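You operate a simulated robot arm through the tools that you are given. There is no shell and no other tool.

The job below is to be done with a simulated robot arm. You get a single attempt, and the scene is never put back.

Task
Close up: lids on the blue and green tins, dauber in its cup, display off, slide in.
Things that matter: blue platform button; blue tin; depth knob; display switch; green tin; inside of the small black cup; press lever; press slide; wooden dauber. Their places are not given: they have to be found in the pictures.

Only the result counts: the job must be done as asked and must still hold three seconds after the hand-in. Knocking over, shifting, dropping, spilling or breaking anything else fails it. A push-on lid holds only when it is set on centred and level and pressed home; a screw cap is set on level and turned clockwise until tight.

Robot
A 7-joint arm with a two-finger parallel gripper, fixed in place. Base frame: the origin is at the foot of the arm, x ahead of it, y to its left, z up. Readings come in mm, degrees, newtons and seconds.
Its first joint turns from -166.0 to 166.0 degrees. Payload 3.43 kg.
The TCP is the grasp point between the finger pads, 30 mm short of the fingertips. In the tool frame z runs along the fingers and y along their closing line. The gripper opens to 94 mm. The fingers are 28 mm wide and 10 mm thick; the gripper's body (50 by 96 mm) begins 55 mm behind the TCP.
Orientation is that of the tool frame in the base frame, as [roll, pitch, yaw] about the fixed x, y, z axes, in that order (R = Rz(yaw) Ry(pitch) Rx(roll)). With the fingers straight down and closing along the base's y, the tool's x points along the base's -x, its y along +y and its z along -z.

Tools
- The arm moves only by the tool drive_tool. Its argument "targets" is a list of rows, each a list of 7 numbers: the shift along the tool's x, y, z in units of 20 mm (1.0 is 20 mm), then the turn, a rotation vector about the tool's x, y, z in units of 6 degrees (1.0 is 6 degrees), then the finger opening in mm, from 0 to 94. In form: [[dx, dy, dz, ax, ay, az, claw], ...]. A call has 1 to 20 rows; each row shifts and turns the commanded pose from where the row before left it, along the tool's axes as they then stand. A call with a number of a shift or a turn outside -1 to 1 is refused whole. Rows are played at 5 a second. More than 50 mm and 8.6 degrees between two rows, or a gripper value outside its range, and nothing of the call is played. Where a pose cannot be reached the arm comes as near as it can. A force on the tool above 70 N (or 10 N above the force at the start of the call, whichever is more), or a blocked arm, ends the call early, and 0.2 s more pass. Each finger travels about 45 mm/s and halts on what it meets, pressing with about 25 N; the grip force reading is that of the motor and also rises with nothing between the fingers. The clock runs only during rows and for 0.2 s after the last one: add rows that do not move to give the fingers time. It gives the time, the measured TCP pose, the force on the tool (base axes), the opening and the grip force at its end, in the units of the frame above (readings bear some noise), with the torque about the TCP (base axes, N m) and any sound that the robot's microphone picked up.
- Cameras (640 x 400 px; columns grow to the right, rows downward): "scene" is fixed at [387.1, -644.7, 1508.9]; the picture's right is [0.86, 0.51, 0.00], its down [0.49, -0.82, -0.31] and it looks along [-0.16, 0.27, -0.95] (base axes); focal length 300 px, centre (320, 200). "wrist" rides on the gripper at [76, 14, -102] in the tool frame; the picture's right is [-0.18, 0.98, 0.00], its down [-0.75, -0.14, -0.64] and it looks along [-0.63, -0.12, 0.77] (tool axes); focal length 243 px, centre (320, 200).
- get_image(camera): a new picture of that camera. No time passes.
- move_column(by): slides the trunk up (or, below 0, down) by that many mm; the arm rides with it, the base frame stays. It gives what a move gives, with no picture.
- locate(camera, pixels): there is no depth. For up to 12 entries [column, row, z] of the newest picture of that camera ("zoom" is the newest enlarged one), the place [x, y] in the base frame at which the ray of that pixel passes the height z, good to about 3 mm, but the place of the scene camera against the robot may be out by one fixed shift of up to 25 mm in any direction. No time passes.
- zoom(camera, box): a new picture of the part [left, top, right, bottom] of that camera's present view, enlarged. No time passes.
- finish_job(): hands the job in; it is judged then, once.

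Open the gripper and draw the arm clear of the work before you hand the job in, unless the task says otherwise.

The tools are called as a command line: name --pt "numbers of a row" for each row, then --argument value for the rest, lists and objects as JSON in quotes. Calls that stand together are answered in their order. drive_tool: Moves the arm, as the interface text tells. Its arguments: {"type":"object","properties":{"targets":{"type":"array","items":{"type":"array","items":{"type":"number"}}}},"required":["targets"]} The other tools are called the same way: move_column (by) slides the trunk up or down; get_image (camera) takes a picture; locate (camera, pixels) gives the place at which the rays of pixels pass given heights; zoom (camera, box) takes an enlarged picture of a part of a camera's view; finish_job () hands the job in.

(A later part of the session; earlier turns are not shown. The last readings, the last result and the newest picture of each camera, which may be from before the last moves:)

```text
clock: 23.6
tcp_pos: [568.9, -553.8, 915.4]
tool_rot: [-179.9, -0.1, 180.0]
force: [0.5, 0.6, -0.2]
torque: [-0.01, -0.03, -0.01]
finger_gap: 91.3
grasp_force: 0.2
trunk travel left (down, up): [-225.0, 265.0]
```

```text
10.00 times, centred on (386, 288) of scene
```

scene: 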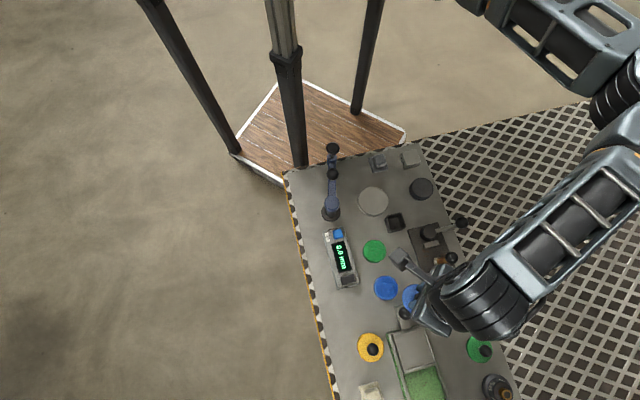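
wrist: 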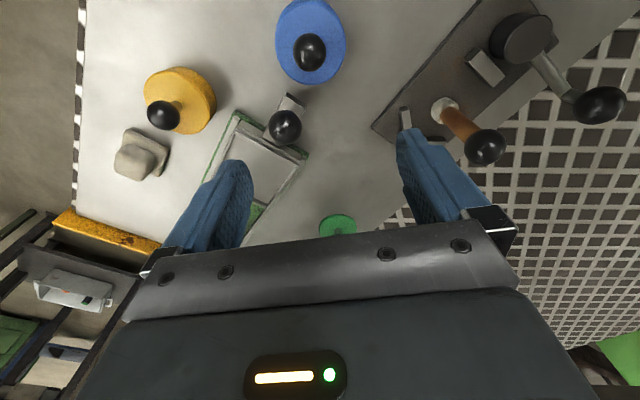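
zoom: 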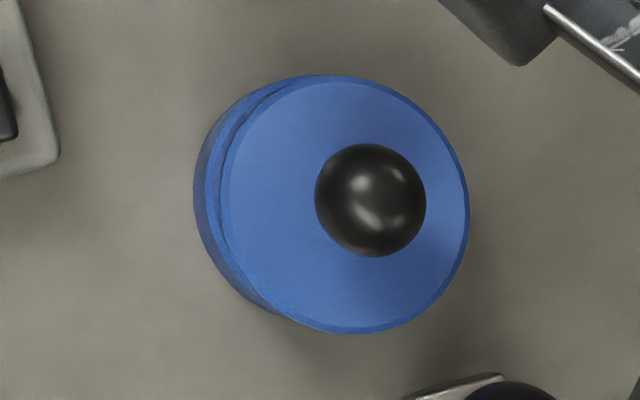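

The lid rests level on the tin. I zoom in on it in the wrist view, which looks at it from nearly straight above.

zoom --camera "wrist" --box '[250, 0, 370, 90]'

zoom --camera "scene" --box '[371, 273, 401, 303]'

```text
4.44 times, centred on (310, 45) of wrist
```

zoom: 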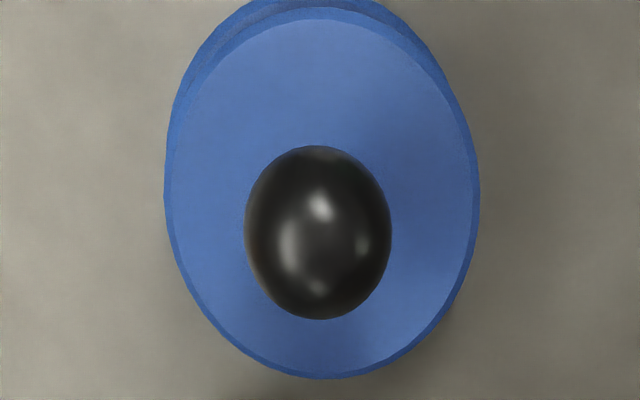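

```text
13.33 times, centred on (386, 288) of scene
```

zoom: 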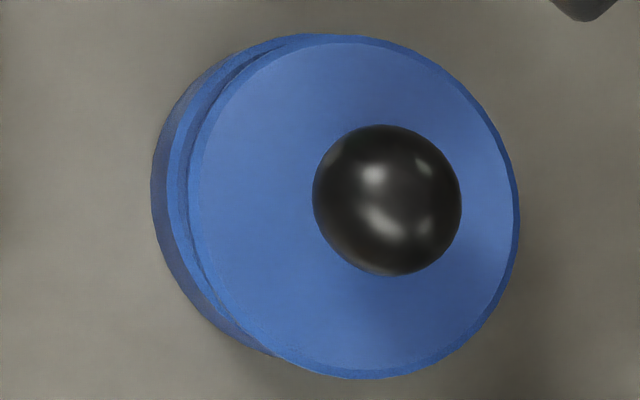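

Comparing with the earlier unobstructed outline of the tin in the scene view (lid centre (353,205) vs tin top (325,199) in the 13x zoom), the lid sits about 2.7 mm too far in +x. I go back, regrip the ball, lift, shift -2.7 mm in x and lower again.

drive_tool --pt "0.9 0 0 0 0 0 60" --pt "0.9 0 0 0 0 0 46" --pt "0.6 0 0.9 0 0 0 46" --pt "0 0 0.9 0 0 0 46" --pt "0 0 0.9 0 0 0 46" --pt "0 0 0.9 0 0 0 46" --pt "0 0 0.5 0 0 0 46" --pt "0 0 0 0 0 0 30" --pt "0 0 0 0 0 0 0" --pt "0 0 0 0 0 0 0" --pt "0 0 0 0 0 0 0" --pt "0 0 0 0 0 0 0" --pt "0 0 -0.3 0 0 0 0" --pt "0 0 -0.3 0 0 0 0" --pt "0.135 0 0 0 0 0 0" --pt "0 0 0 0 0 0 0"

zoom --camera "wrist" --box '[260, 80, 380, 180]'

zoom --camera "scene" --box '[371, 273, 401, 303]'

```text
clock: 27.0
tcp_pos: [520.1, -553.3, 845.0]
tool_rot: [180.0, 0.0, 180.0]
force: [-0.2, -0.7, -0.5]
torque: [-0.01, -0.02, 0.05]
finger_gap: 22.7
grasp_force: 25.6
trunk travel left (down, up): [-225.0, 265.0]
```

```text
4.00 times, centred on (320, 130) of wrist
```

zoom: 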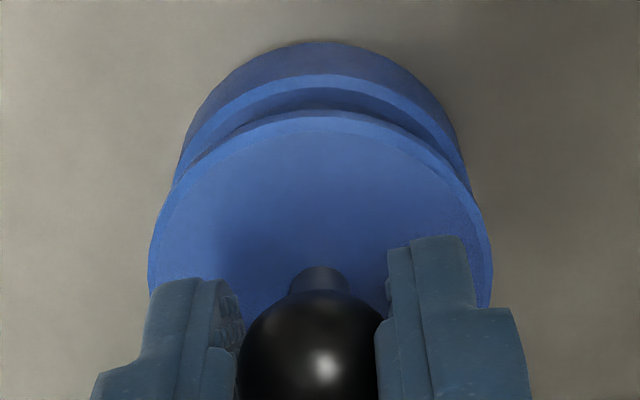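

```text
13.33 times, centred on (386, 288) of scene
```

zoom: 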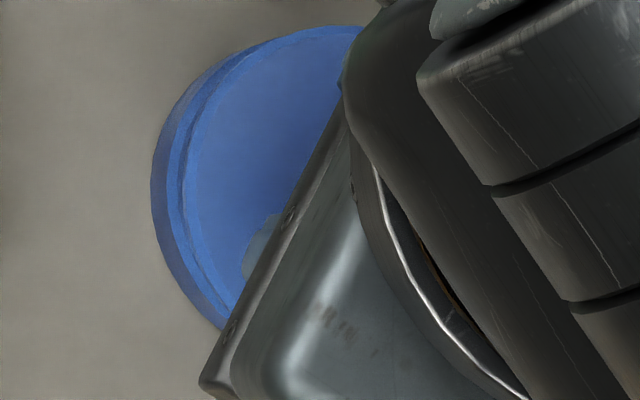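

The lid is regripped and shifted. I lower it slowly to just past the earlier contact height and read the force.

drive_tool --pt "0 0 0.25 0 0 0 0" --pt "0 0 0.2 0 0 0 0" --pt "0 0 0.15 0 0 0 0" --pt "0 0 0.05 0 0 0 0" --pt "0 0 0.0 0 0 0 0"

zoom --camera "wrist" --box '[260, 80, 380, 180]'

zoom --camera "scene" --box '[371, 273, 401, 303]'

```text
clock: 28.2
tcp_pos: [517.8, -553.9, 833.2]
tool_rot: [-179.9, -0.1, -179.9]
force: [-4.9, 13.3, 19.4]
torque: [0.21, 0.22, 0.05]
finger_gap: 22.3
grasp_force: 25.7
trunk travel left (down, up): [-225.0, 265.0]
heard: snap
```

```text
4.00 times, centred on (320, 130) of wrist
```

zoom: 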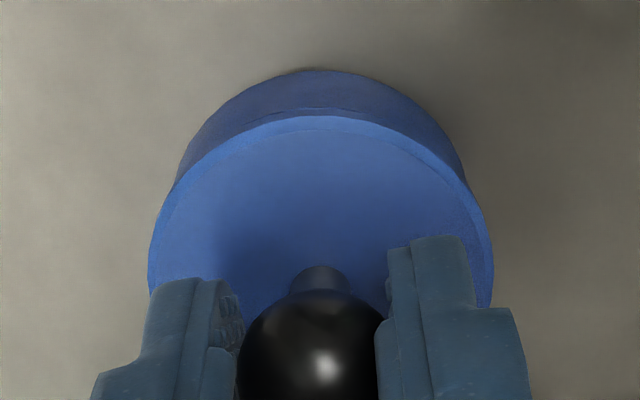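

```text
13.33 times, centred on (386, 288) of scene
```

zoom: 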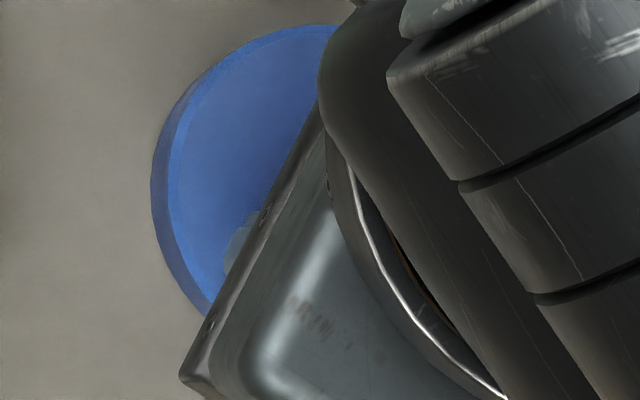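

A snap was heard and the rim ring has vanished under the lid edge. I relax the push, open, and rise to inspect it.

drive_tool --pt "0 0 -0.06 0 0 0 0" --pt "0 0 0 0 0 0 26" --pt "0 0 0 0 0 0 34" --pt "0 0 0 0 0 0 46" --pt "0 0 0 0 0 0 46" --pt "0 0 -0.5 0 0 0 46" --pt "0 0 -0.9 0 0 0 46" --pt "0 0 -0.9 0 0 0 46" --pt "0 0 -0.9 0 0 0 46" --pt "-0.5 0 -0.9 0 0 0 46" --pt "-0.5 0 -0.9 0 0 0 46"

get_image --camera "wrist"

zoom --camera "scene" --box '[371, 273, 401, 303]'

zoom --camera "wrist" --box '[250, 20, 370, 120]'

```text
clock: 30.6
tcp_pos: [538.9, -553.0, 934.1]
tool_rot: [180.0, -0.1, 180.0]
force: [0.4, -0.3, -0.4]
torque: [0.03, 0.03, -0.02]
finger_gap: 46.5
grasp_force: 0.0
trunk travel left (down, up): [-225.0, 265.0]
```

```text
taken
```

wrist: 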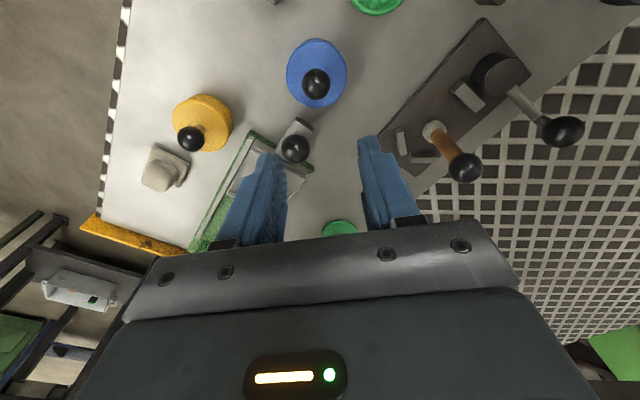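

```text
13.33 times, centred on (386, 288) of scene
```

zoom: 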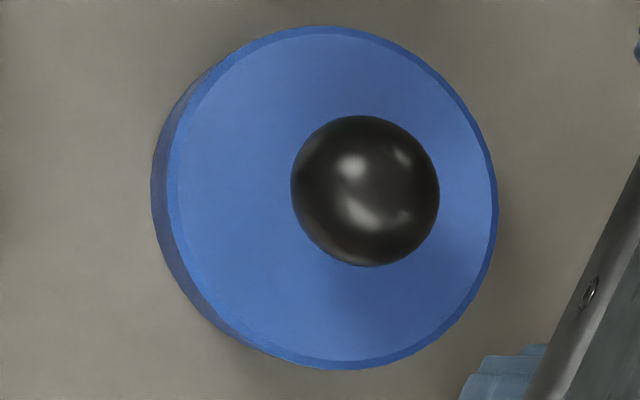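

```text
4.00 times, centred on (310, 70) of wrist
```

zoom: 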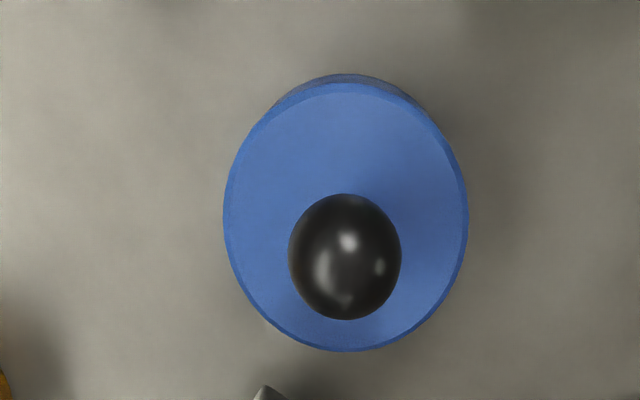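

The lid now covers the tin evenly, like the yellow one. To be sure that it is home, I close the fingers and press on top of the ball with moderate force.

drive_tool --pt "0.5 0 0 0 0 0 0" --pt "0.5 0 0 0 0 0 0" --pt "0 0 0.9 0 0 0 0" --pt "0 0 0.9 0 0 0 0" --pt "0 0 0.9 0 0 0 0" --pt "0 0 0.5 0 0 0 0" --pt "0 0 0.3 0 0 0 0" --pt "0 0 0 0 0 0 0"

zoom --camera "wrist" --box '[240, 80, 400, 200]'

```text
clock: 32.4
tcp_pos: [518.4, -553.9, 862.8]
tool_rot: [180.0, 0.0, -180.0]
force: [0.5, 0.2, 0.5]
torque: [-0.01, -0.04, 0.01]
finger_gap: 0.0
grasp_force: 25.5
trunk travel left (down, up): [-225.0, 265.0]
```

```text
3.33 times, centred on (320, 140) of wrist
```

zoom: 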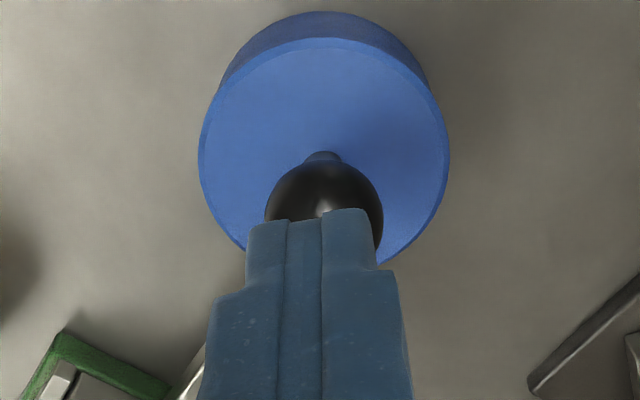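

The tips are just above the ball, which appears about 2.5 mm to +y of the closed fingers. I shift 2 mm in +y and press down in small steps.

drive_tool --pt "0 0.11 0 0 0 0 0" --pt "0 0 0.1 0 0 0 0" --pt "0 0 0.1 0 0 0 0" --pt "0 0 0.05 0 0 0 0" --pt "0 0 0 0 0 0 0"

```text
clock: 33.6
tcp_pos: [518.1, -551.0, 860.2]
tool_rot: [-179.8, 0.1, 180.0]
force: [1.5, 2.0, 29.0]
torque: [0.04, -0.01, -0.04]
finger_gap: 0.0
grasp_force: 24.9
trunk travel left (down, up): [-225.0, 265.0]
```

29 N so far, with no movement of the lid. I press 1.6 mm further to about 45–50 N, then back off and rise.

drive_tool --pt "0 0 0.04 0 0 0 0" --pt "0 0 0.04 0 0 0 0" --pt "0 0 0 0 0 0 0"

zoom --camera "wrist" --box '[240, 80, 400, 200]'

```text
clock: 34.4
tcp_pos: [518.1, -551.7, 859.4]
tool_rot: [-179.7, 0.1, -179.8]
force: [5.6, 5.2, 53.3]
torque: [0.11, -0.08, -0.05]
finger_gap: 0.0
grasp_force: 24.7
trunk travel left (down, up): [-225.0, 265.0]
```

```text
3.33 times, centred on (320, 140) of wrist
```

zoom: 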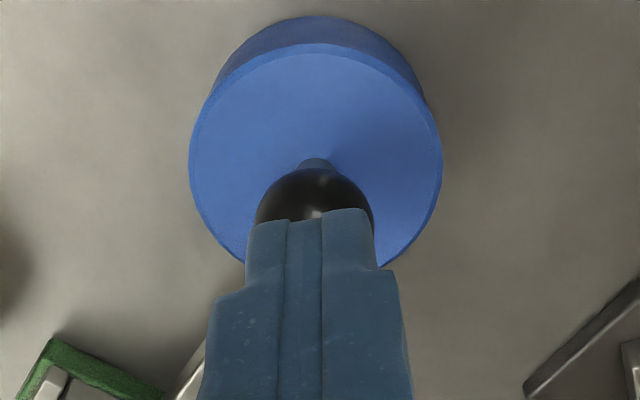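

53 N without any give: the blue lid is home. I rise and move over to the green lid near (750,-563), hovering at TCP z ≈ 915.

drive_tool --pt "0 0 -0.5 0 0 0 0" --pt "0 0 -0.9 0 0 0 0" --pt "0 0 -0.9 0 0 0 20" --pt "0 0 -0.9 0 0 0 46" --pt "-0.9 -0.04 -0.5 0 0 0 46" --pt "-0.9 -0.04 0 0 0 0 46" --pt "-0.9 -0.04 0 0 0 0 46" --pt "-0.9 -0.04 0 0 0 0 46" --pt "-0.9 -0.04 0 0 0 0 46" --pt "-0.9 -0.04 0 0 0 0 46" --pt "-0.9 -0.04 0 0 0 0 46" --pt "-0.9 -0.04 0 0 0 0 46" --pt "-0.9 -0.04 0 0 0 0 46" --pt "-0.9 -0.04 0 0 0 0 46" --pt "-0.9 -0.04 0 0 0 0 46" --pt "-0.9 -0.04 0 0 0 0 46" --pt "-0.8 -0.04 0 0 0 0 46"

get_image --camera "wrist"

zoom --camera "wrist" --box '[240, 60, 400, 180]'

```text
clock: 38.0
tcp_pos: [750.8, -562.4, 930.1]
tool_rot: [-180.0, 0.0, -180.0]
force: [0.2, -0.2, -1.1]
torque: [0.02, -0.01, 0.0]
finger_gap: 46.2
grasp_force: 0.1
trunk travel left (down, up): [-225.0, 265.0]
```

```text
taken
```

wrist: 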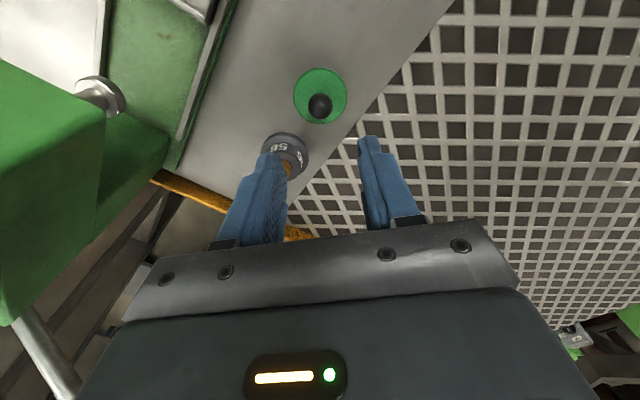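

```text
3.33 times, centred on (320, 120) of wrist
```

zoom: 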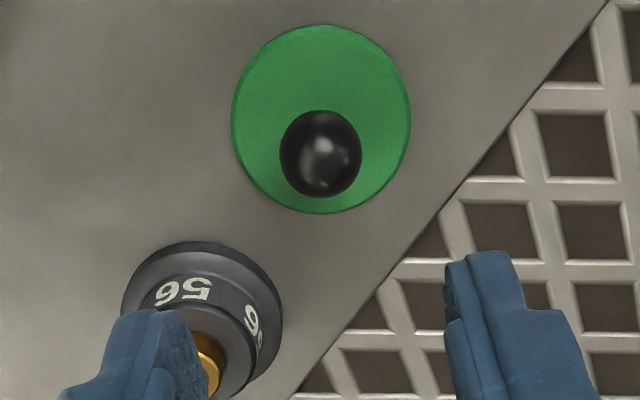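

The green lid's ball is at zoom (320,154), right under the TCP, but the left finger would come close to the "56" dial. I rotate the tool 48° so that the fingers straddle the ball clear of the dial.

drive_tool --pt "0 0 0 0 0 1 46" --pt "0 0 0 0 0 1 46" --pt "0 0 0 0 0 1 46" --pt "0 0 0 0 0 1 46" --pt "0 0 0 0 0 1 46" --pt "0 0 0 0 0 1 46" --pt "0 0 0 0 0 1 46" --pt "0 0 0 0 0 1 46" --pt "0 0 0 0 0 0 46"

get_image --camera "wrist"

zoom --camera "wrist" --box '[240, 60, 400, 180]'

```text
clock: 40.0
tcp_pos: [749.5, -560.5, 929.6]
tool_rot: [-180.0, 0.0, 132.0]
force: [0.3, -0.6, -1.0]
torque: [0.03, 0.0, -0.01]
finger_gap: 46.1
grasp_force: 0.0
trunk travel left (down, up): [-225.0, 265.0]
```

```text
taken
```

wrist: 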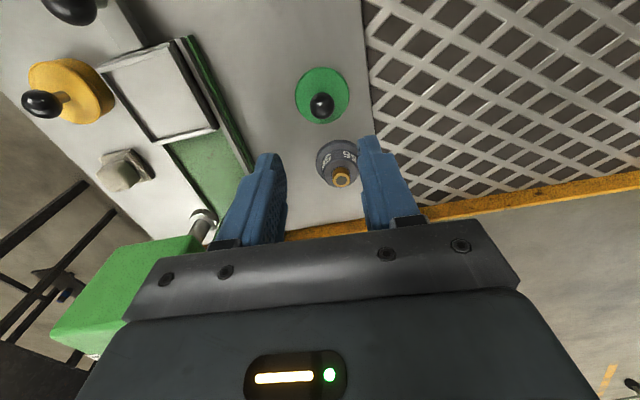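

```text
3.33 times, centred on (320, 120) of wrist
```

zoom: 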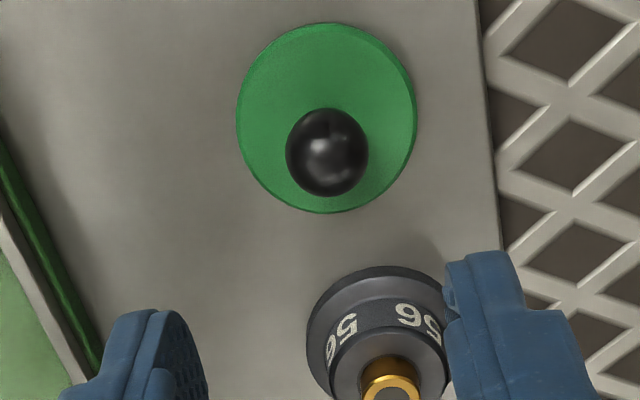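

Now the dial lies well outside the finger paths. The ball is at (322.1,105.9); I shift slightly (-1.4, +2.3 mm in tool axes) and descend to TCP z ≈ 840 for a check.

drive_tool --pt "-0.07 0.113 0.9 0 0 0 46" --pt "0 0 0.9 0 0 0 46" --pt "0 0 0.9 0 0 0 46" --pt "0 0 0.9 0 0 0 46" --pt "0 0 0.9 0 0 0 46" --pt "0 0 0 0 0 0 46"

zoom --camera "wrist" --box '[220, 90, 420, 230]'

```text
clock: 41.4
tcp_pos: [753.1, -560.8, 840.3]
tool_rot: [-179.9, 0.1, 132.0]
force: [-0.8, 0.8, -0.3]
torque: [-0.03, 0.01, 0.01]
finger_gap: 45.8
grasp_force: 0.1
trunk travel left (down, up): [-225.0, 265.0]
```

```text
2.86 times, centred on (320, 160) of wrist
```

zoom: 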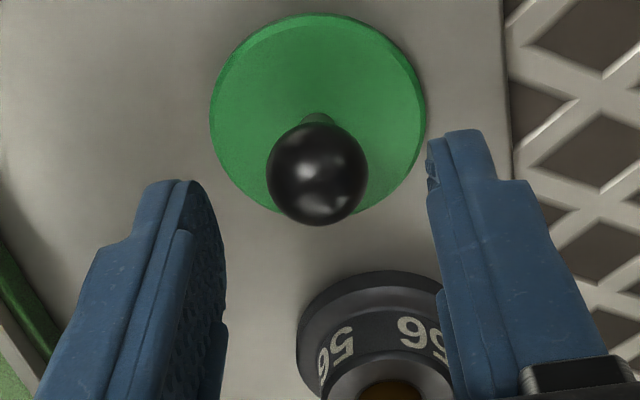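

The ball sits at (319,151), matching the expected spot for z 800. I descend to TCP z ≈ 813.5 and close on the ball.

drive_tool --pt "0 0 0.67 0 0 0 46" --pt "0 0 0.67 0 0 0 46" --pt "0 0 0 0 0 0 46" --pt "0 0 0 0 0 0 0" --pt "0 0 0 0 0 0 0" --pt "0 0 0 0 0 0 0" --pt "0 0 0 0 0 0 0"

zoom --camera "wrist" --box '[220, 90, 420, 230]'

```text
clock: 43.0
tcp_pos: [754.4, -560.6, 812.8]
tool_rot: [179.9, 0.0, 132.0]
force: [0.0, 0.2, 0.6]
torque: [0.03, 0.02, 0.0]
finger_gap: 22.5
grasp_force: 24.9
trunk travel left (down, up): [-225.0, 265.0]
```

```text
2.86 times, centred on (320, 160) of wrist
```

zoom: 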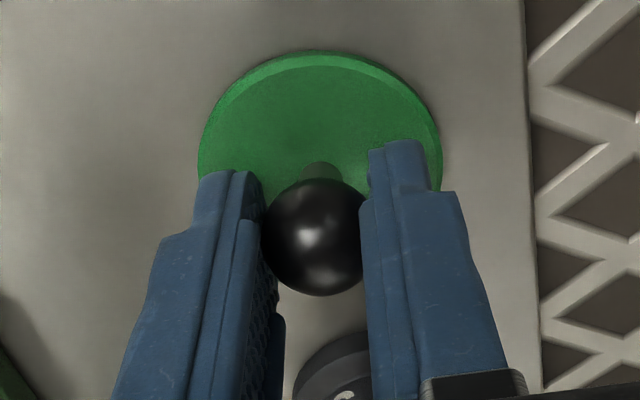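

The green ball is gripped at 22.5 mm. I lift straight up 120 mm and turn the tool back to yaw 180.

drive_tool --pt "0 0 -0.3 0 0 0 0" --pt "0 0 -0.8 0 0 0 0" --pt "0 0 -0.9 0 0 0 0" --pt "0 0 -0.9 0 0 0 0" --pt "0 0 -1.0 0 0 0 0" --pt "0 0 -1.0 0 0 0 0" --pt "0 0 -1.0 0 0 0 0" --pt "0 0 0 0 0 -1 0" --pt "0 0 0 0 0 -1 0" --pt "0 0 0 0 0 -1 0" --pt "0 0 0 0 0 -1 0" --pt "0 0 0 0 0 -1 0" --pt "0 0 0 0 0 -1 0" --pt "0 0 0 0 0 -1 0" --pt "0 0 0 0 0 -1 0"

get_image --camera "wrist"

```text
clock: 46.2
tcp_pos: [753.2, -561.1, 930.9]
tool_rot: [-179.9, 0.0, -179.9]
force: [-0.4, 0.0, -0.4]
torque: [0.02, -0.01, 0.0]
finger_gap: 22.2
grasp_force: 24.3
trunk travel left (down, up): [-225.0, 265.0]
```

```text
taken
```

wrist: 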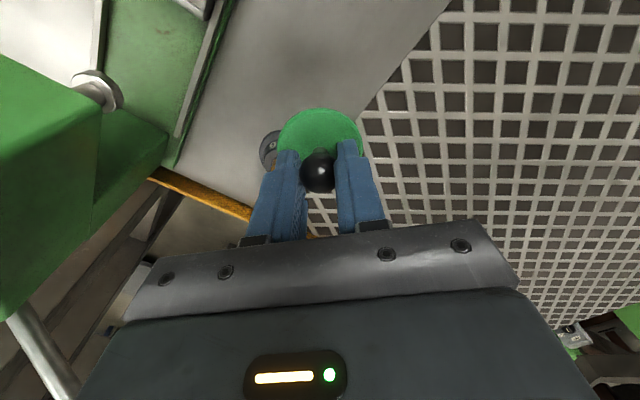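

The lid is held steady and the tool is back at yaw 180. I carry it over to a hover at about (497,-492), beside the green tin.

drive_tool --pt "0.914 0.246 0 0 0 0 0" --pt "0.914 0.246 0 0 0 0 0" --pt "0.914 0.246 0 0 0 0 0" --pt "0.914 0.246 0 0 0 0 0" --pt "0.914 0.246 0 0 0 0 0" --pt "0.914 0.246 0 0 0 0 0" --pt "0.914 0.246 0 0 0 0 0" --pt "0.914 0.246 0 0 0 0 0" --pt "0.914 0.246 0 0 0 0 0" --pt "0.914 0.246 0 0 0 0 0" --pt "0.914 0.246 0 0 0 0 0" --pt "0.914 0.246 0 0 0 0 0" --pt "0.914 0.246 0 0 0 0 0" --pt "0.914 0.246 0 0 0 0 0" --pt "0 0 0 0 0 0 0"

get_image --camera "wrist"

zoom --camera "wrist" --box '[240, 0, 400, 100]'

zoom --camera "scene" --box '[359, 236, 389, 266]'

```text
clock: 49.4
tcp_pos: [496.2, -491.5, 931.9]
tool_rot: [179.9, 0.1, -180.0]
force: [1.0, -0.7, -0.9]
torque: [0.03, 0.01, 0.04]
finger_gap: 22.8
grasp_force: 25.2
trunk travel left (down, up): [-225.0, 265.0]
```

```text
taken
```

wrist: 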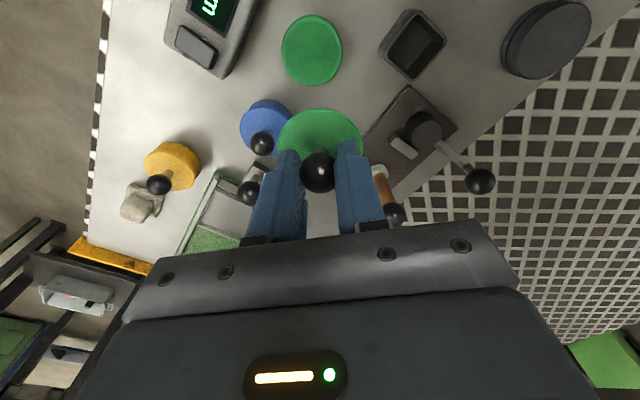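

```text
4.00 times, centred on (320, 50) of wrist
```

zoom: 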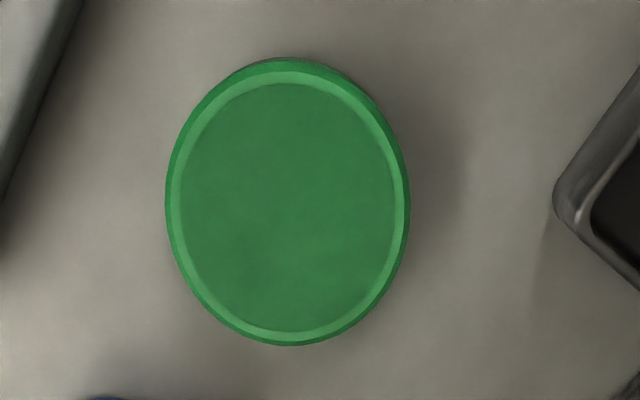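

```text
13.33 times, centred on (374, 251) of scene
```

zoom: 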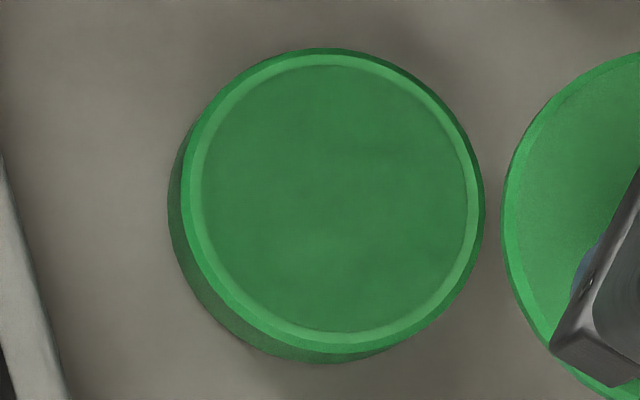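

The green tin's ring is centred at zoom (288,204), close to where the blue one was at the same hover, which suggests a shift of (-39,+2) mm. I cross-check with the scene camera by locating both tin tops.

locate --camera "scene" --pixels '[[386.4, 288, 790], [375.05, 250.8, 790], [386.4, 288, 790], [375.05, 250.8, 790], [386.4, 288, 790], [375.05, 250.8, 790]]'

```text
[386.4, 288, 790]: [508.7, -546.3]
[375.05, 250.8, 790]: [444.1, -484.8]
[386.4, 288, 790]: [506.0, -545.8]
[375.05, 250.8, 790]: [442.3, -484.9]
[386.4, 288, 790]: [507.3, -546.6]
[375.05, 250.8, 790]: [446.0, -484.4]
```

Both methods agree on a target near (456.5,-489). I move there and lower to TCP z ≈ 845, to compare with the blue lid's view at the same height.

drive_tool --pt "0.99 0.06 0 0 0 0 0" --pt "0.99 0.06 0 0 0 0 0" --pt "0 0 0.9 0 0 0 0" --pt "0 0 0.9 0 0 0 0" --pt "0 0 0.9 0 0 0 0" --pt "0 0 0.9 0 0 0 0" --pt "0 0 0.7 0 0 0 0" --pt "0 0 0 0 0 0 0"

zoom --camera "wrist" --box '[260, 80, 380, 180]'

zoom --camera "scene" --box '[359, 236, 389, 266]'

```text
clock: 51.2
tcp_pos: [457.4, -490.6, 844.2]
tool_rot: [179.9, 0.0, -180.0]
force: [0.1, 0.4, -1.6]
torque: [-0.03, -0.02, 0.01]
finger_gap: 22.4
grasp_force: 24.2
trunk travel left (down, up): [-225.0, 265.0]
```

```text
4.00 times, centred on (320, 130) of wrist
```

zoom: 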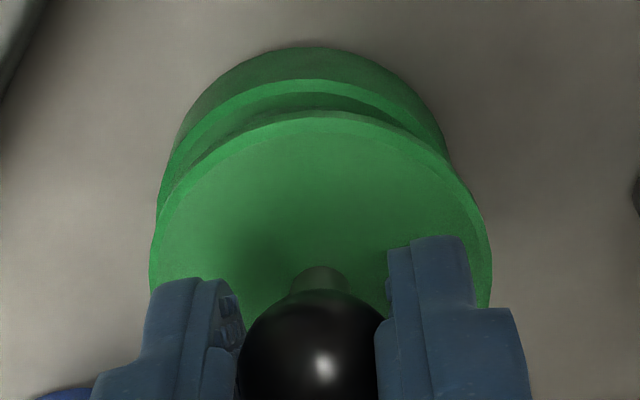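

```text
13.33 times, centred on (374, 251) of scene
```

zoom: 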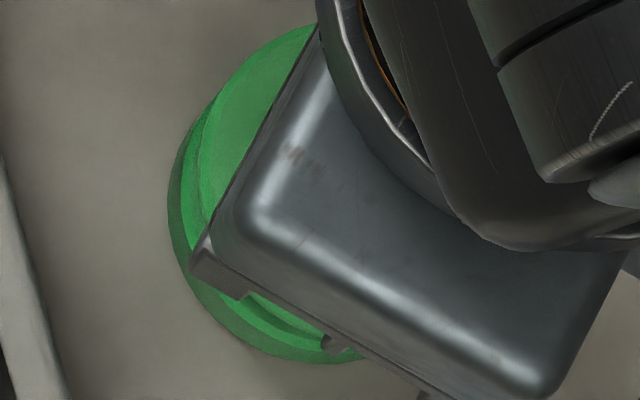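

The tin's position under the lid matches what the blue lid finally needed (tin about 2 mm left of the lid's image centre). I lower in small steps, watching for the snap.

drive_tool --pt "0 0 0.25 0 0 0 0" --pt "0 0 0.2 0 0 0 0" --pt "0 0 0.1 0 0 0 0" --pt "0 0 0.05 0 0 0 0" --pt "0 0 0 0 0 0 0"

zoom --camera "wrist" --box '[260, 80, 380, 180]'

```text
clock: 52.4
tcp_pos: [457.0, -490.0, 833.1]
tool_rot: [-180.0, 0.1, 179.9]
force: [-0.3, 0.4, 1.7]
torque: [-0.02, 0.04, -0.03]
finger_gap: 22.1
grasp_force: 25.4
trunk travel left (down, up): [-225.0, 265.0]
```

```text
4.00 times, centred on (320, 130) of wrist
```

zoom: 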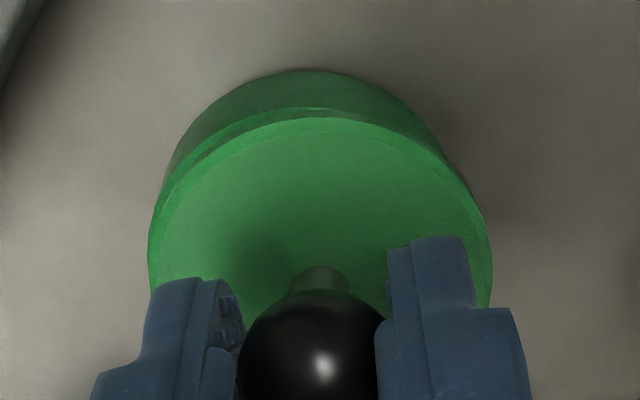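

Only 1.7 N yet; the tin appears about 1.7 mm left (-y) of the lid's centre compared with the snapped blue picture. I raise 3 mm, shift (-0.5,-1.5) mm and lower again.

drive_tool --pt "0 0 -0.15 0 0 0 0" --pt "0.025 -0.075 0 0 0 0 0" --pt "0 0 0.1 0 0 0 0" --pt "0 0 0.05 0 0 0 0" --pt "0 0 0.05 0 0 0 0" --pt "0 0 0 0 0 0 0"

zoom --camera "wrist" --box '[260, 80, 380, 180]'

```text
clock: 53.8
tcp_pos: [455.8, -490.8, 832.8]
tool_rot: [-180.0, 0.0, -180.0]
force: [0.4, 3.3, 11.8]
torque: [0.05, 0.03, 0.01]
finger_gap: 22.3
grasp_force: 24.7
trunk travel left (down, up): [-225.0, 265.0]
```

```text
4.00 times, centred on (320, 130) of wrist
```

zoom: 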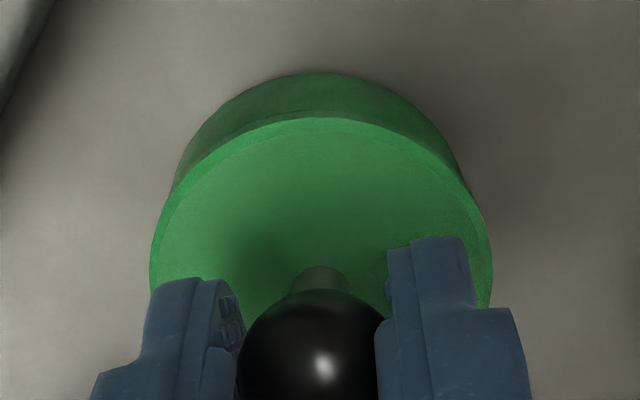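

It now looks concentric, with 11.8 N and almost no side load. I push a further 1–2 mm for the snap.

drive_tool --pt "0 0 0.05 0 0 0 0" --pt "0 0 0.05 0 0 0 0" --pt "0 0 0 0 0 0 0"

zoom --camera "wrist" --box '[260, 80, 380, 180]'

```text
clock: 54.6
tcp_pos: [456.6, -492.9, 830.8]
tool_rot: [-180.0, 0.1, -180.0]
force: [1.0, 3.6, 27.0]
torque: [0.07, -0.07, -0.01]
finger_gap: 22.6
grasp_force: 24.6
trunk travel left (down, up): [-225.0, 265.0]
```

```text
4.00 times, centred on (320, 130) of wrist
```

zoom: 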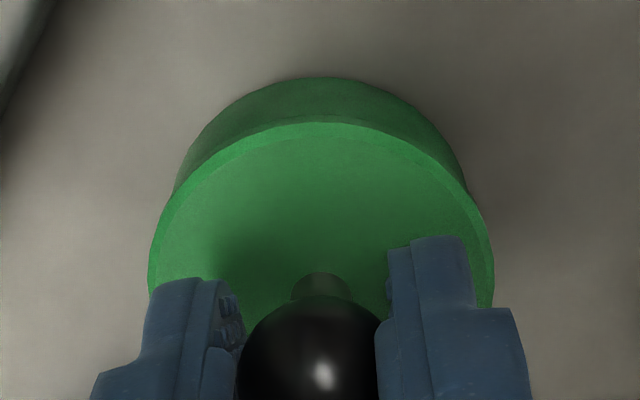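

The lid is moving down (830.8) with 27 N but no snap yet. I press 2 mm more.

drive_tool --pt "0 0 0.05 0 0 0 0" --pt "0 0 0.05 0 0 0 0" --pt "0 0 0 0 0 0 0"

zoom --camera "wrist" --box '[260, 80, 380, 180]'

```text
clock: 55.4
tcp_pos: [456.7, -491.3, 829.3]
tool_rot: [-180.0, 0.0, 180.0]
force: [-0.7, 0.1, 26.2]
torque: [-0.02, 0.0, 0.04]
finger_gap: 22.6
grasp_force: 25.2
trunk travel left (down, up): [-225.0, 265.0]
```

```text
4.00 times, centred on (320, 130) of wrist
```

zoom: 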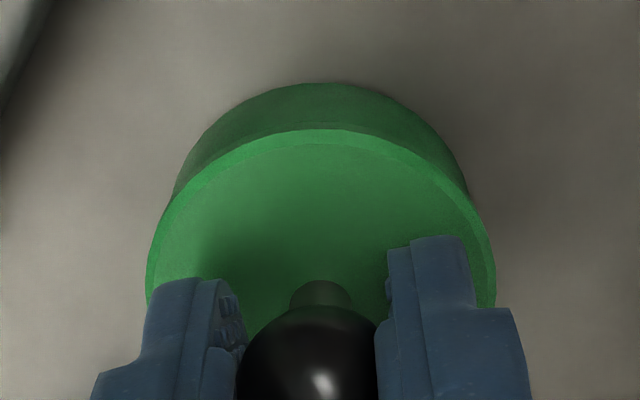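

The fingers are slipping along the ball at about 26 N, so the ball grip cannot press harder. I open, rise, close the fingers and come down to just above the ball's top.

drive_tool --pt "0 0 -0.1 0 0 0 0" --pt "0 0 0 0 0 0 28" --pt "0 0 0 0 0 0 36" --pt "0 0 0 0 0 0 44" --pt "0 0 0 0 0 0 44" --pt "0 0 -0.6 0 0 0 44" --pt "0 0 -0.9 0 0 0 44" --pt "0 0 -0.9 0 0 0 20" --pt "0 0 0 0 0 0 0" --pt "0 0 0 0 0 0 0" --pt "0 0 0.3 0 0 0 0" --pt "0 0 0.1 0 0 0 0" --pt "0 0 0 0 0 0 0"

zoom --camera "wrist" --box '[240, 80, 400, 200]'

```text
clock: 58.2
tcp_pos: [457.6, -491.2, 870.6]
tool_rot: [-180.0, 0.0, 180.0]
force: [0.1, -0.4, 0.4]
torque: [-0.04, -0.01, -0.01]
finger_gap: 0.0
grasp_force: 25.0
trunk travel left (down, up): [-225.0, 265.0]
heard: snap
```

```text
3.33 times, centred on (320, 140) of wrist
```

zoom: 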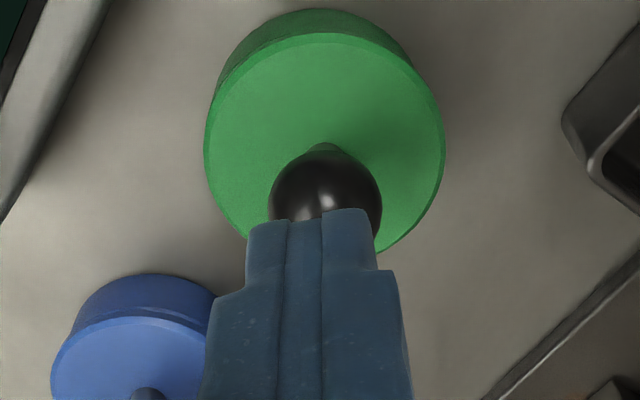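

A snap was heard during the relax/open step, which could mean either seating or popping up. I press on the ball's top now to be sure.

drive_tool --pt "0 0.04 0.3 0 0 0 0" --pt "0 0 0.1 0 0 0 0" --pt "0 0 0.1 0 0 0 0" --pt "0 0 0.05 0 0 0 0" --pt "0 0 0 0 0 0 0"

zoom --camera "wrist" --box '[240, 80, 400, 200]'

```text
clock: 59.4
tcp_pos: [456.5, -490.4, 860.3]
tool_rot: [-180.0, 0.0, 180.0]
force: [-0.4, 3.2, 14.4]
torque: [0.12, -0.01, -0.05]
finger_gap: 0.0
grasp_force: 25.1
trunk travel left (down, up): [-225.0, 265.0]
```

```text
3.33 times, centred on (320, 140) of wrist
```

zoom: 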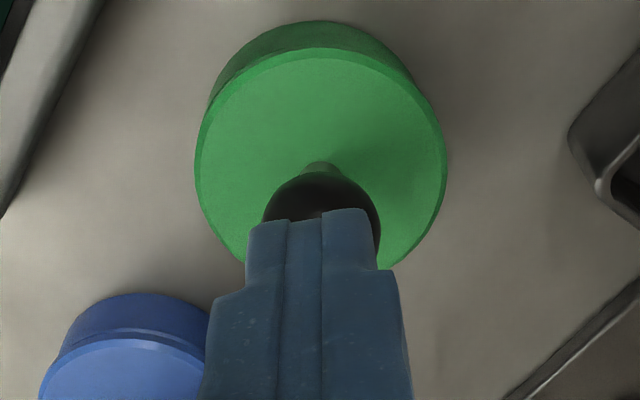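

14 N at 860.3, the same height as the seated blue ball. I press on to roughly 50 N.

drive_tool --pt "0 0 0.05 0 0 0 0" --pt "0 0 0.05 0 0 0 0" --pt "0 0 0.05 0 0 0 0" --pt "0 0 0 0 0 0 0"

zoom --camera "wrist" --box '[240, 80, 400, 200]'

```text
clock: 60.4
tcp_pos: [457.3, -491.2, 860.2]
tool_rot: [-179.8, 0.2, -179.9]
force: [2.3, 16.2, 62.7]
torque: [0.5, -0.12, -0.04]
finger_gap: 0.0
grasp_force: 24.7
trunk travel left (down, up): [-225.0, 265.0]
```

```text
3.33 times, centred on (320, 140) of wrist
```

zoom: 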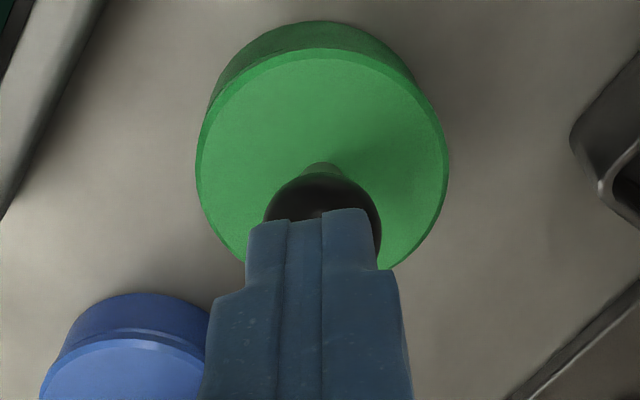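

62.7 N without movement. I back off, rise, and compare the green and blue lids side by side.

drive_tool --pt "0 0 -0.2 0 0 0 0" --pt "0 0 -0.9 0 0 0 0" --pt "0 0 -0.9 0 0 0 0" --pt "0.5 0 -0.9 0 0 0 20" --pt "0.5 0 -0.5 0 0 0 40" --pt "0 0 0 0 0 0 60"

get_image --camera "wrist"

zoom --camera "wrist" --box '[220, 60, 380, 200]'

zoom --camera "scene" --box '[356, 230, 406, 310]'

```text
clock: 61.8
tcp_pos: [436.8, -490.6, 924.8]
tool_rot: [180.0, 0.0, -180.0]
force: [0.5, -0.2, 0.3]
torque: [0.0, 0.0, -0.02]
finger_gap: 60.3
grasp_force: 0.1
trunk travel left (down, up): [-225.0, 265.0]
```

```text
taken
```

wrist: 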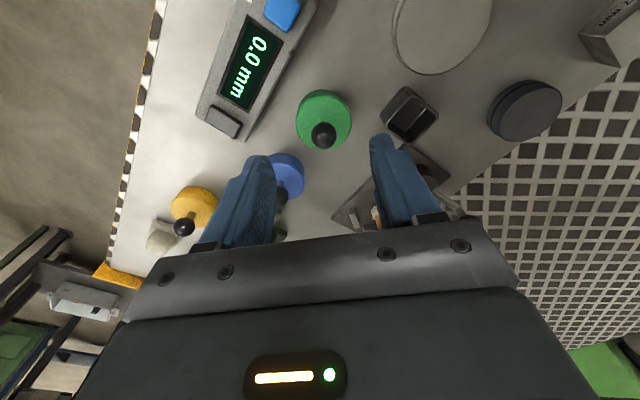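

```text
2.86 times, centred on (300, 130) of wrist
```

zoom: 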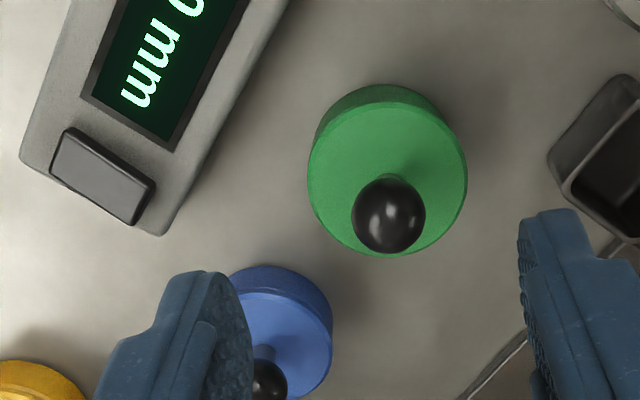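

```text
5.00 times, centred on (381, 270) of scene
```

zoom: 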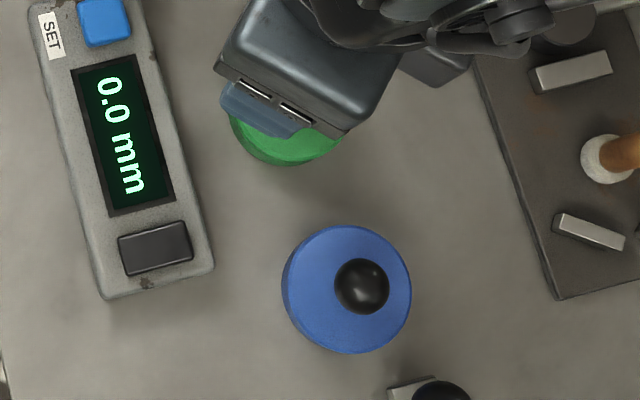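

Both lids look seated. Next I inspect the cup at about (409,115) in the wrist view and the dauber in the scene view.

zoom --camera "wrist" --box '[360, 70, 460, 150]'

zoom --camera "scene" --box '[370, 200, 420, 245]'

zoom --camera "scene" --box '[410, 215, 480, 290]'

```text
5.00 times, centred on (410, 110) of wrist
```

zoom: 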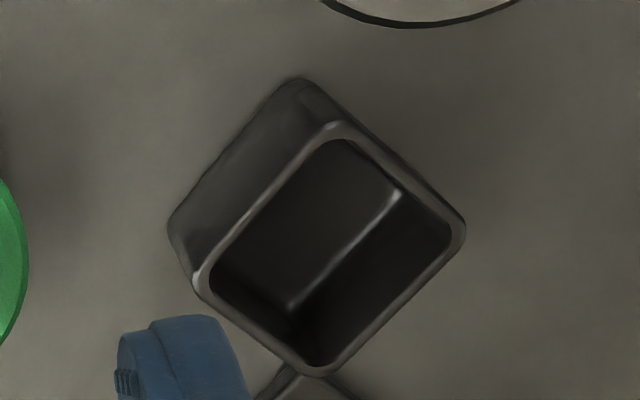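

```text
8.89 times, centred on (395, 222) of scene
```

zoom: 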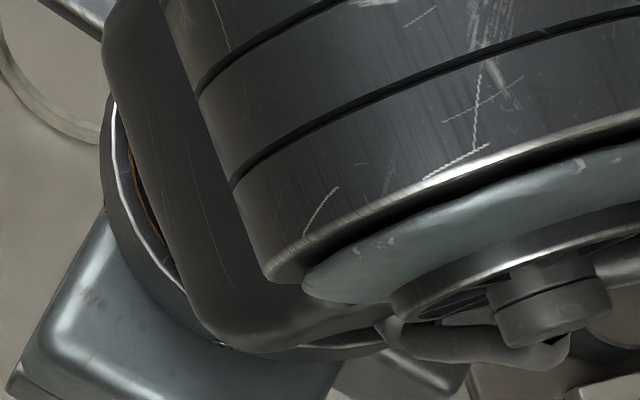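

```text
5.33 times, centred on (445, 252) of scene
```

zoom: 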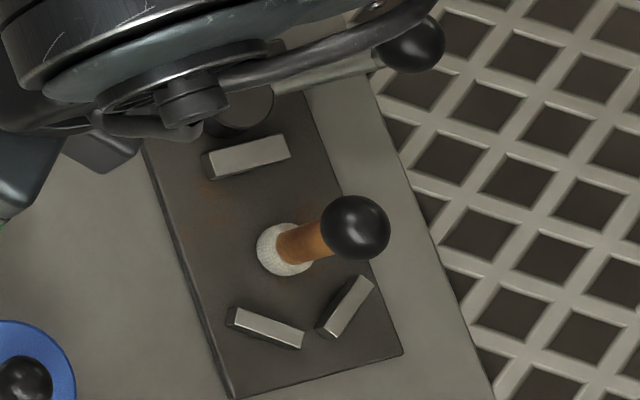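

The cup is a roughly square open box and the dauber stands vertical with its ball on top. I move up and over near the dauber for a measurement.

drive_tool --pt "-0.6 0.42 -0.6 0 0 0 70" --pt "-0.9 0.42 -0.6 0 0 0 80" --pt "-0.9 0.42 -0.6 0 0 0 80" --pt "-0.9 0.42 0 0 0 0 80" --pt "-0.9 0.42 0 0 0 0 80" --pt "-0.9 0.42 0 0 0 0 80" --pt "-0.9 0.42 0 0 0 0 80"

get_image --camera "wrist"

zoom --camera "wrist" --box '[240, 60, 400, 200]'

zoom --camera "scene" --box '[350, 230, 410, 310]'

```text
clock: 63.4
tcp_pos: [557.4, -432.8, 961.2]
tool_rot: [179.9, 0.0, -180.0]
force: [-0.8, 0.7, 0.5]
torque: [0.05, -0.03, -0.01]
finger_gap: 79.8
grasp_force: 0.0
trunk travel left (down, up): [-225.0, 265.0]
```

```text
taken
```

wrist: 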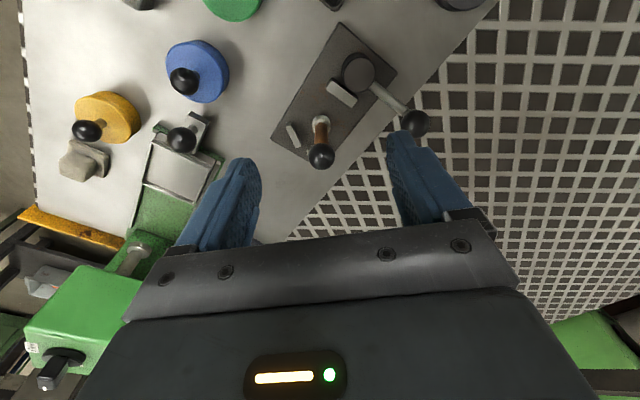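

```text
2.86 times, centred on (320, 130) of wrist
```

zoom: 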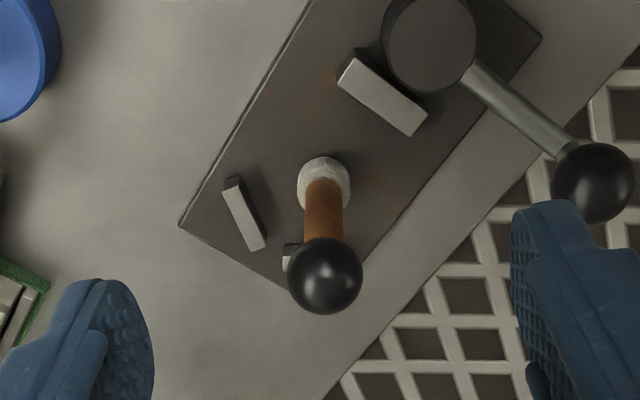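

```text
5.00 times, centred on (380, 270) of scene
```

zoom: 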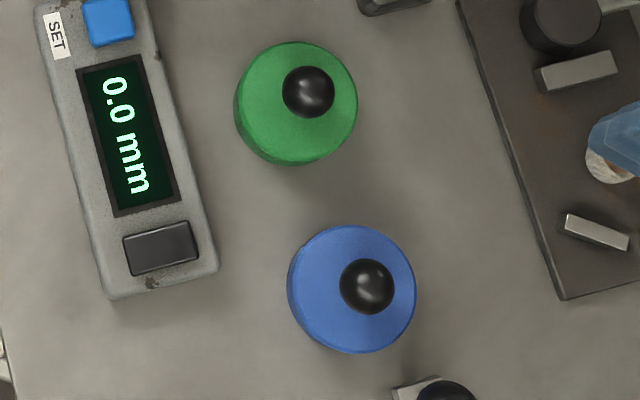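

Both lids look equally seated. The dauber's ball is at (321.8,156.6), which places it near (598,-439) with the ball's centre around z 855. I move above it and down to TCP z ≈ 915 to check.

drive_tool --pt "-0.68 -0.1 0 0 0 0 60" --pt "-0.68 -0.1 0 0 0 0 50" --pt "-0.67 -0.1 0 0 0 0 50" --pt "0 0 0.8 0 0 0 50" --pt "0 0 0.8 0 0 0 50" --pt "0 0 0.7 0 0 0 50" --pt "0 0 0 0 0 0 50"

zoom --camera "wrist" --box '[220, 60, 420, 200]'

```text
clock: 65.0
tcp_pos: [597.6, -437.5, 915.1]
tool_rot: [179.9, 0.0, -180.0]
force: [0.5, -0.6, -0.2]
torque: [-0.01, 0.02, 0.01]
finger_gap: 49.9
grasp_force: 0.1
trunk travel left (down, up): [-225.0, 265.0]
```

```text
2.86 times, centred on (320, 130) of wrist
```

zoom: 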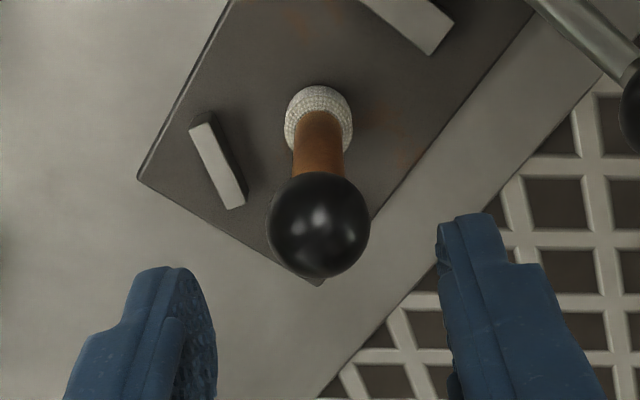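

The ball (319.5,139) and felt (319.6,101) line up exactly under the TCP, with the ball's centre at z ≈ 856. I descend to TCP z ≈ 867 and close on the ball.

drive_tool --pt "0 0 0.8 0 0 0 50" --pt "0 0 0.8 0 0 0 50" --pt "0 0 0.8 0 0 0 50" --pt "0 0 0 0 0 0 50" --pt "0 0 0 0 0 0 0" --pt "0 0 0 0 0 0 0" --pt "0 0 0 0 0 0 0" --pt "0 0 0 0 0 0 0"

zoom --camera "wrist" --box '[220, 90, 420, 230]'

```text
clock: 66.8
tcp_pos: [597.4, -437.6, 866.1]
tool_rot: [180.0, 0.0, 179.9]
force: [0.2, 0.8, 0.1]
torque: [-0.01, 0.01, 0.01]
finger_gap: 24.7
grasp_force: 25.8
trunk travel left (down, up): [-225.0, 265.0]
```

```text
2.86 times, centred on (320, 160) of wrist
```

zoom: 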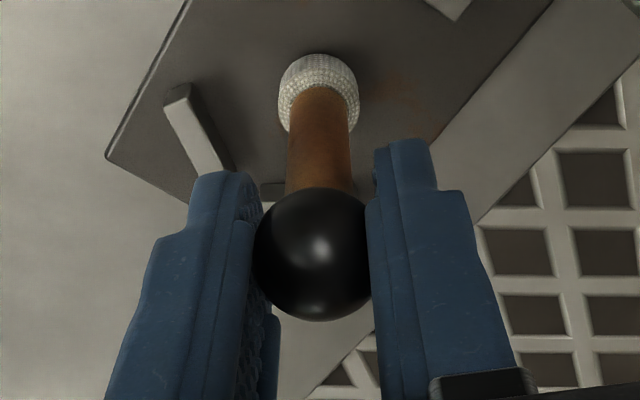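

The dauber's ball is gripped at 24.7 mm. I lift straight up about 110 mm and look.

drive_tool --pt "0 0 -0.3 0 0 0 0" --pt "0 0 -0.6 0 0 0 0" --pt "0 0 -0.9 0 0 0 0" --pt "0 0 -0.9 0 0 0 0" --pt "0 0 -0.9 0 0 0 0" --pt "0 0 -0.9 0 0 0 0" --pt "0 0 -0.9 0 0 0 0" --pt "0 0 0 0 0 0 0"

get_image --camera "wrist"

```text
clock: 68.6
tcp_pos: [597.3, -437.7, 974.5]
tool_rot: [180.0, -0.1, -180.0]
force: [-0.3, -0.3, 0.3]
torque: [0.0, -0.04, 0.01]
finger_gap: 24.3
grasp_force: 24.9
trunk travel left (down, up): [-225.0, 265.0]
```

```text
taken
```

wrist: 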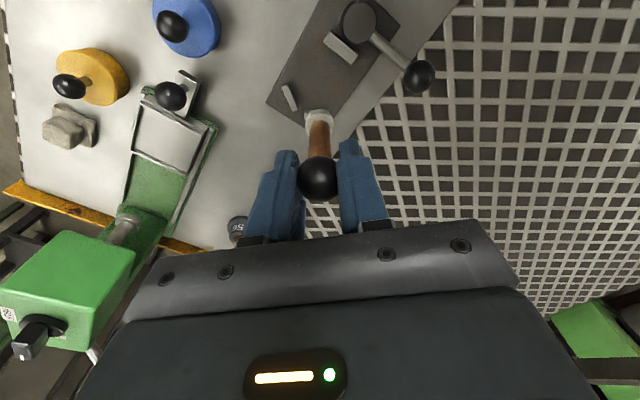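

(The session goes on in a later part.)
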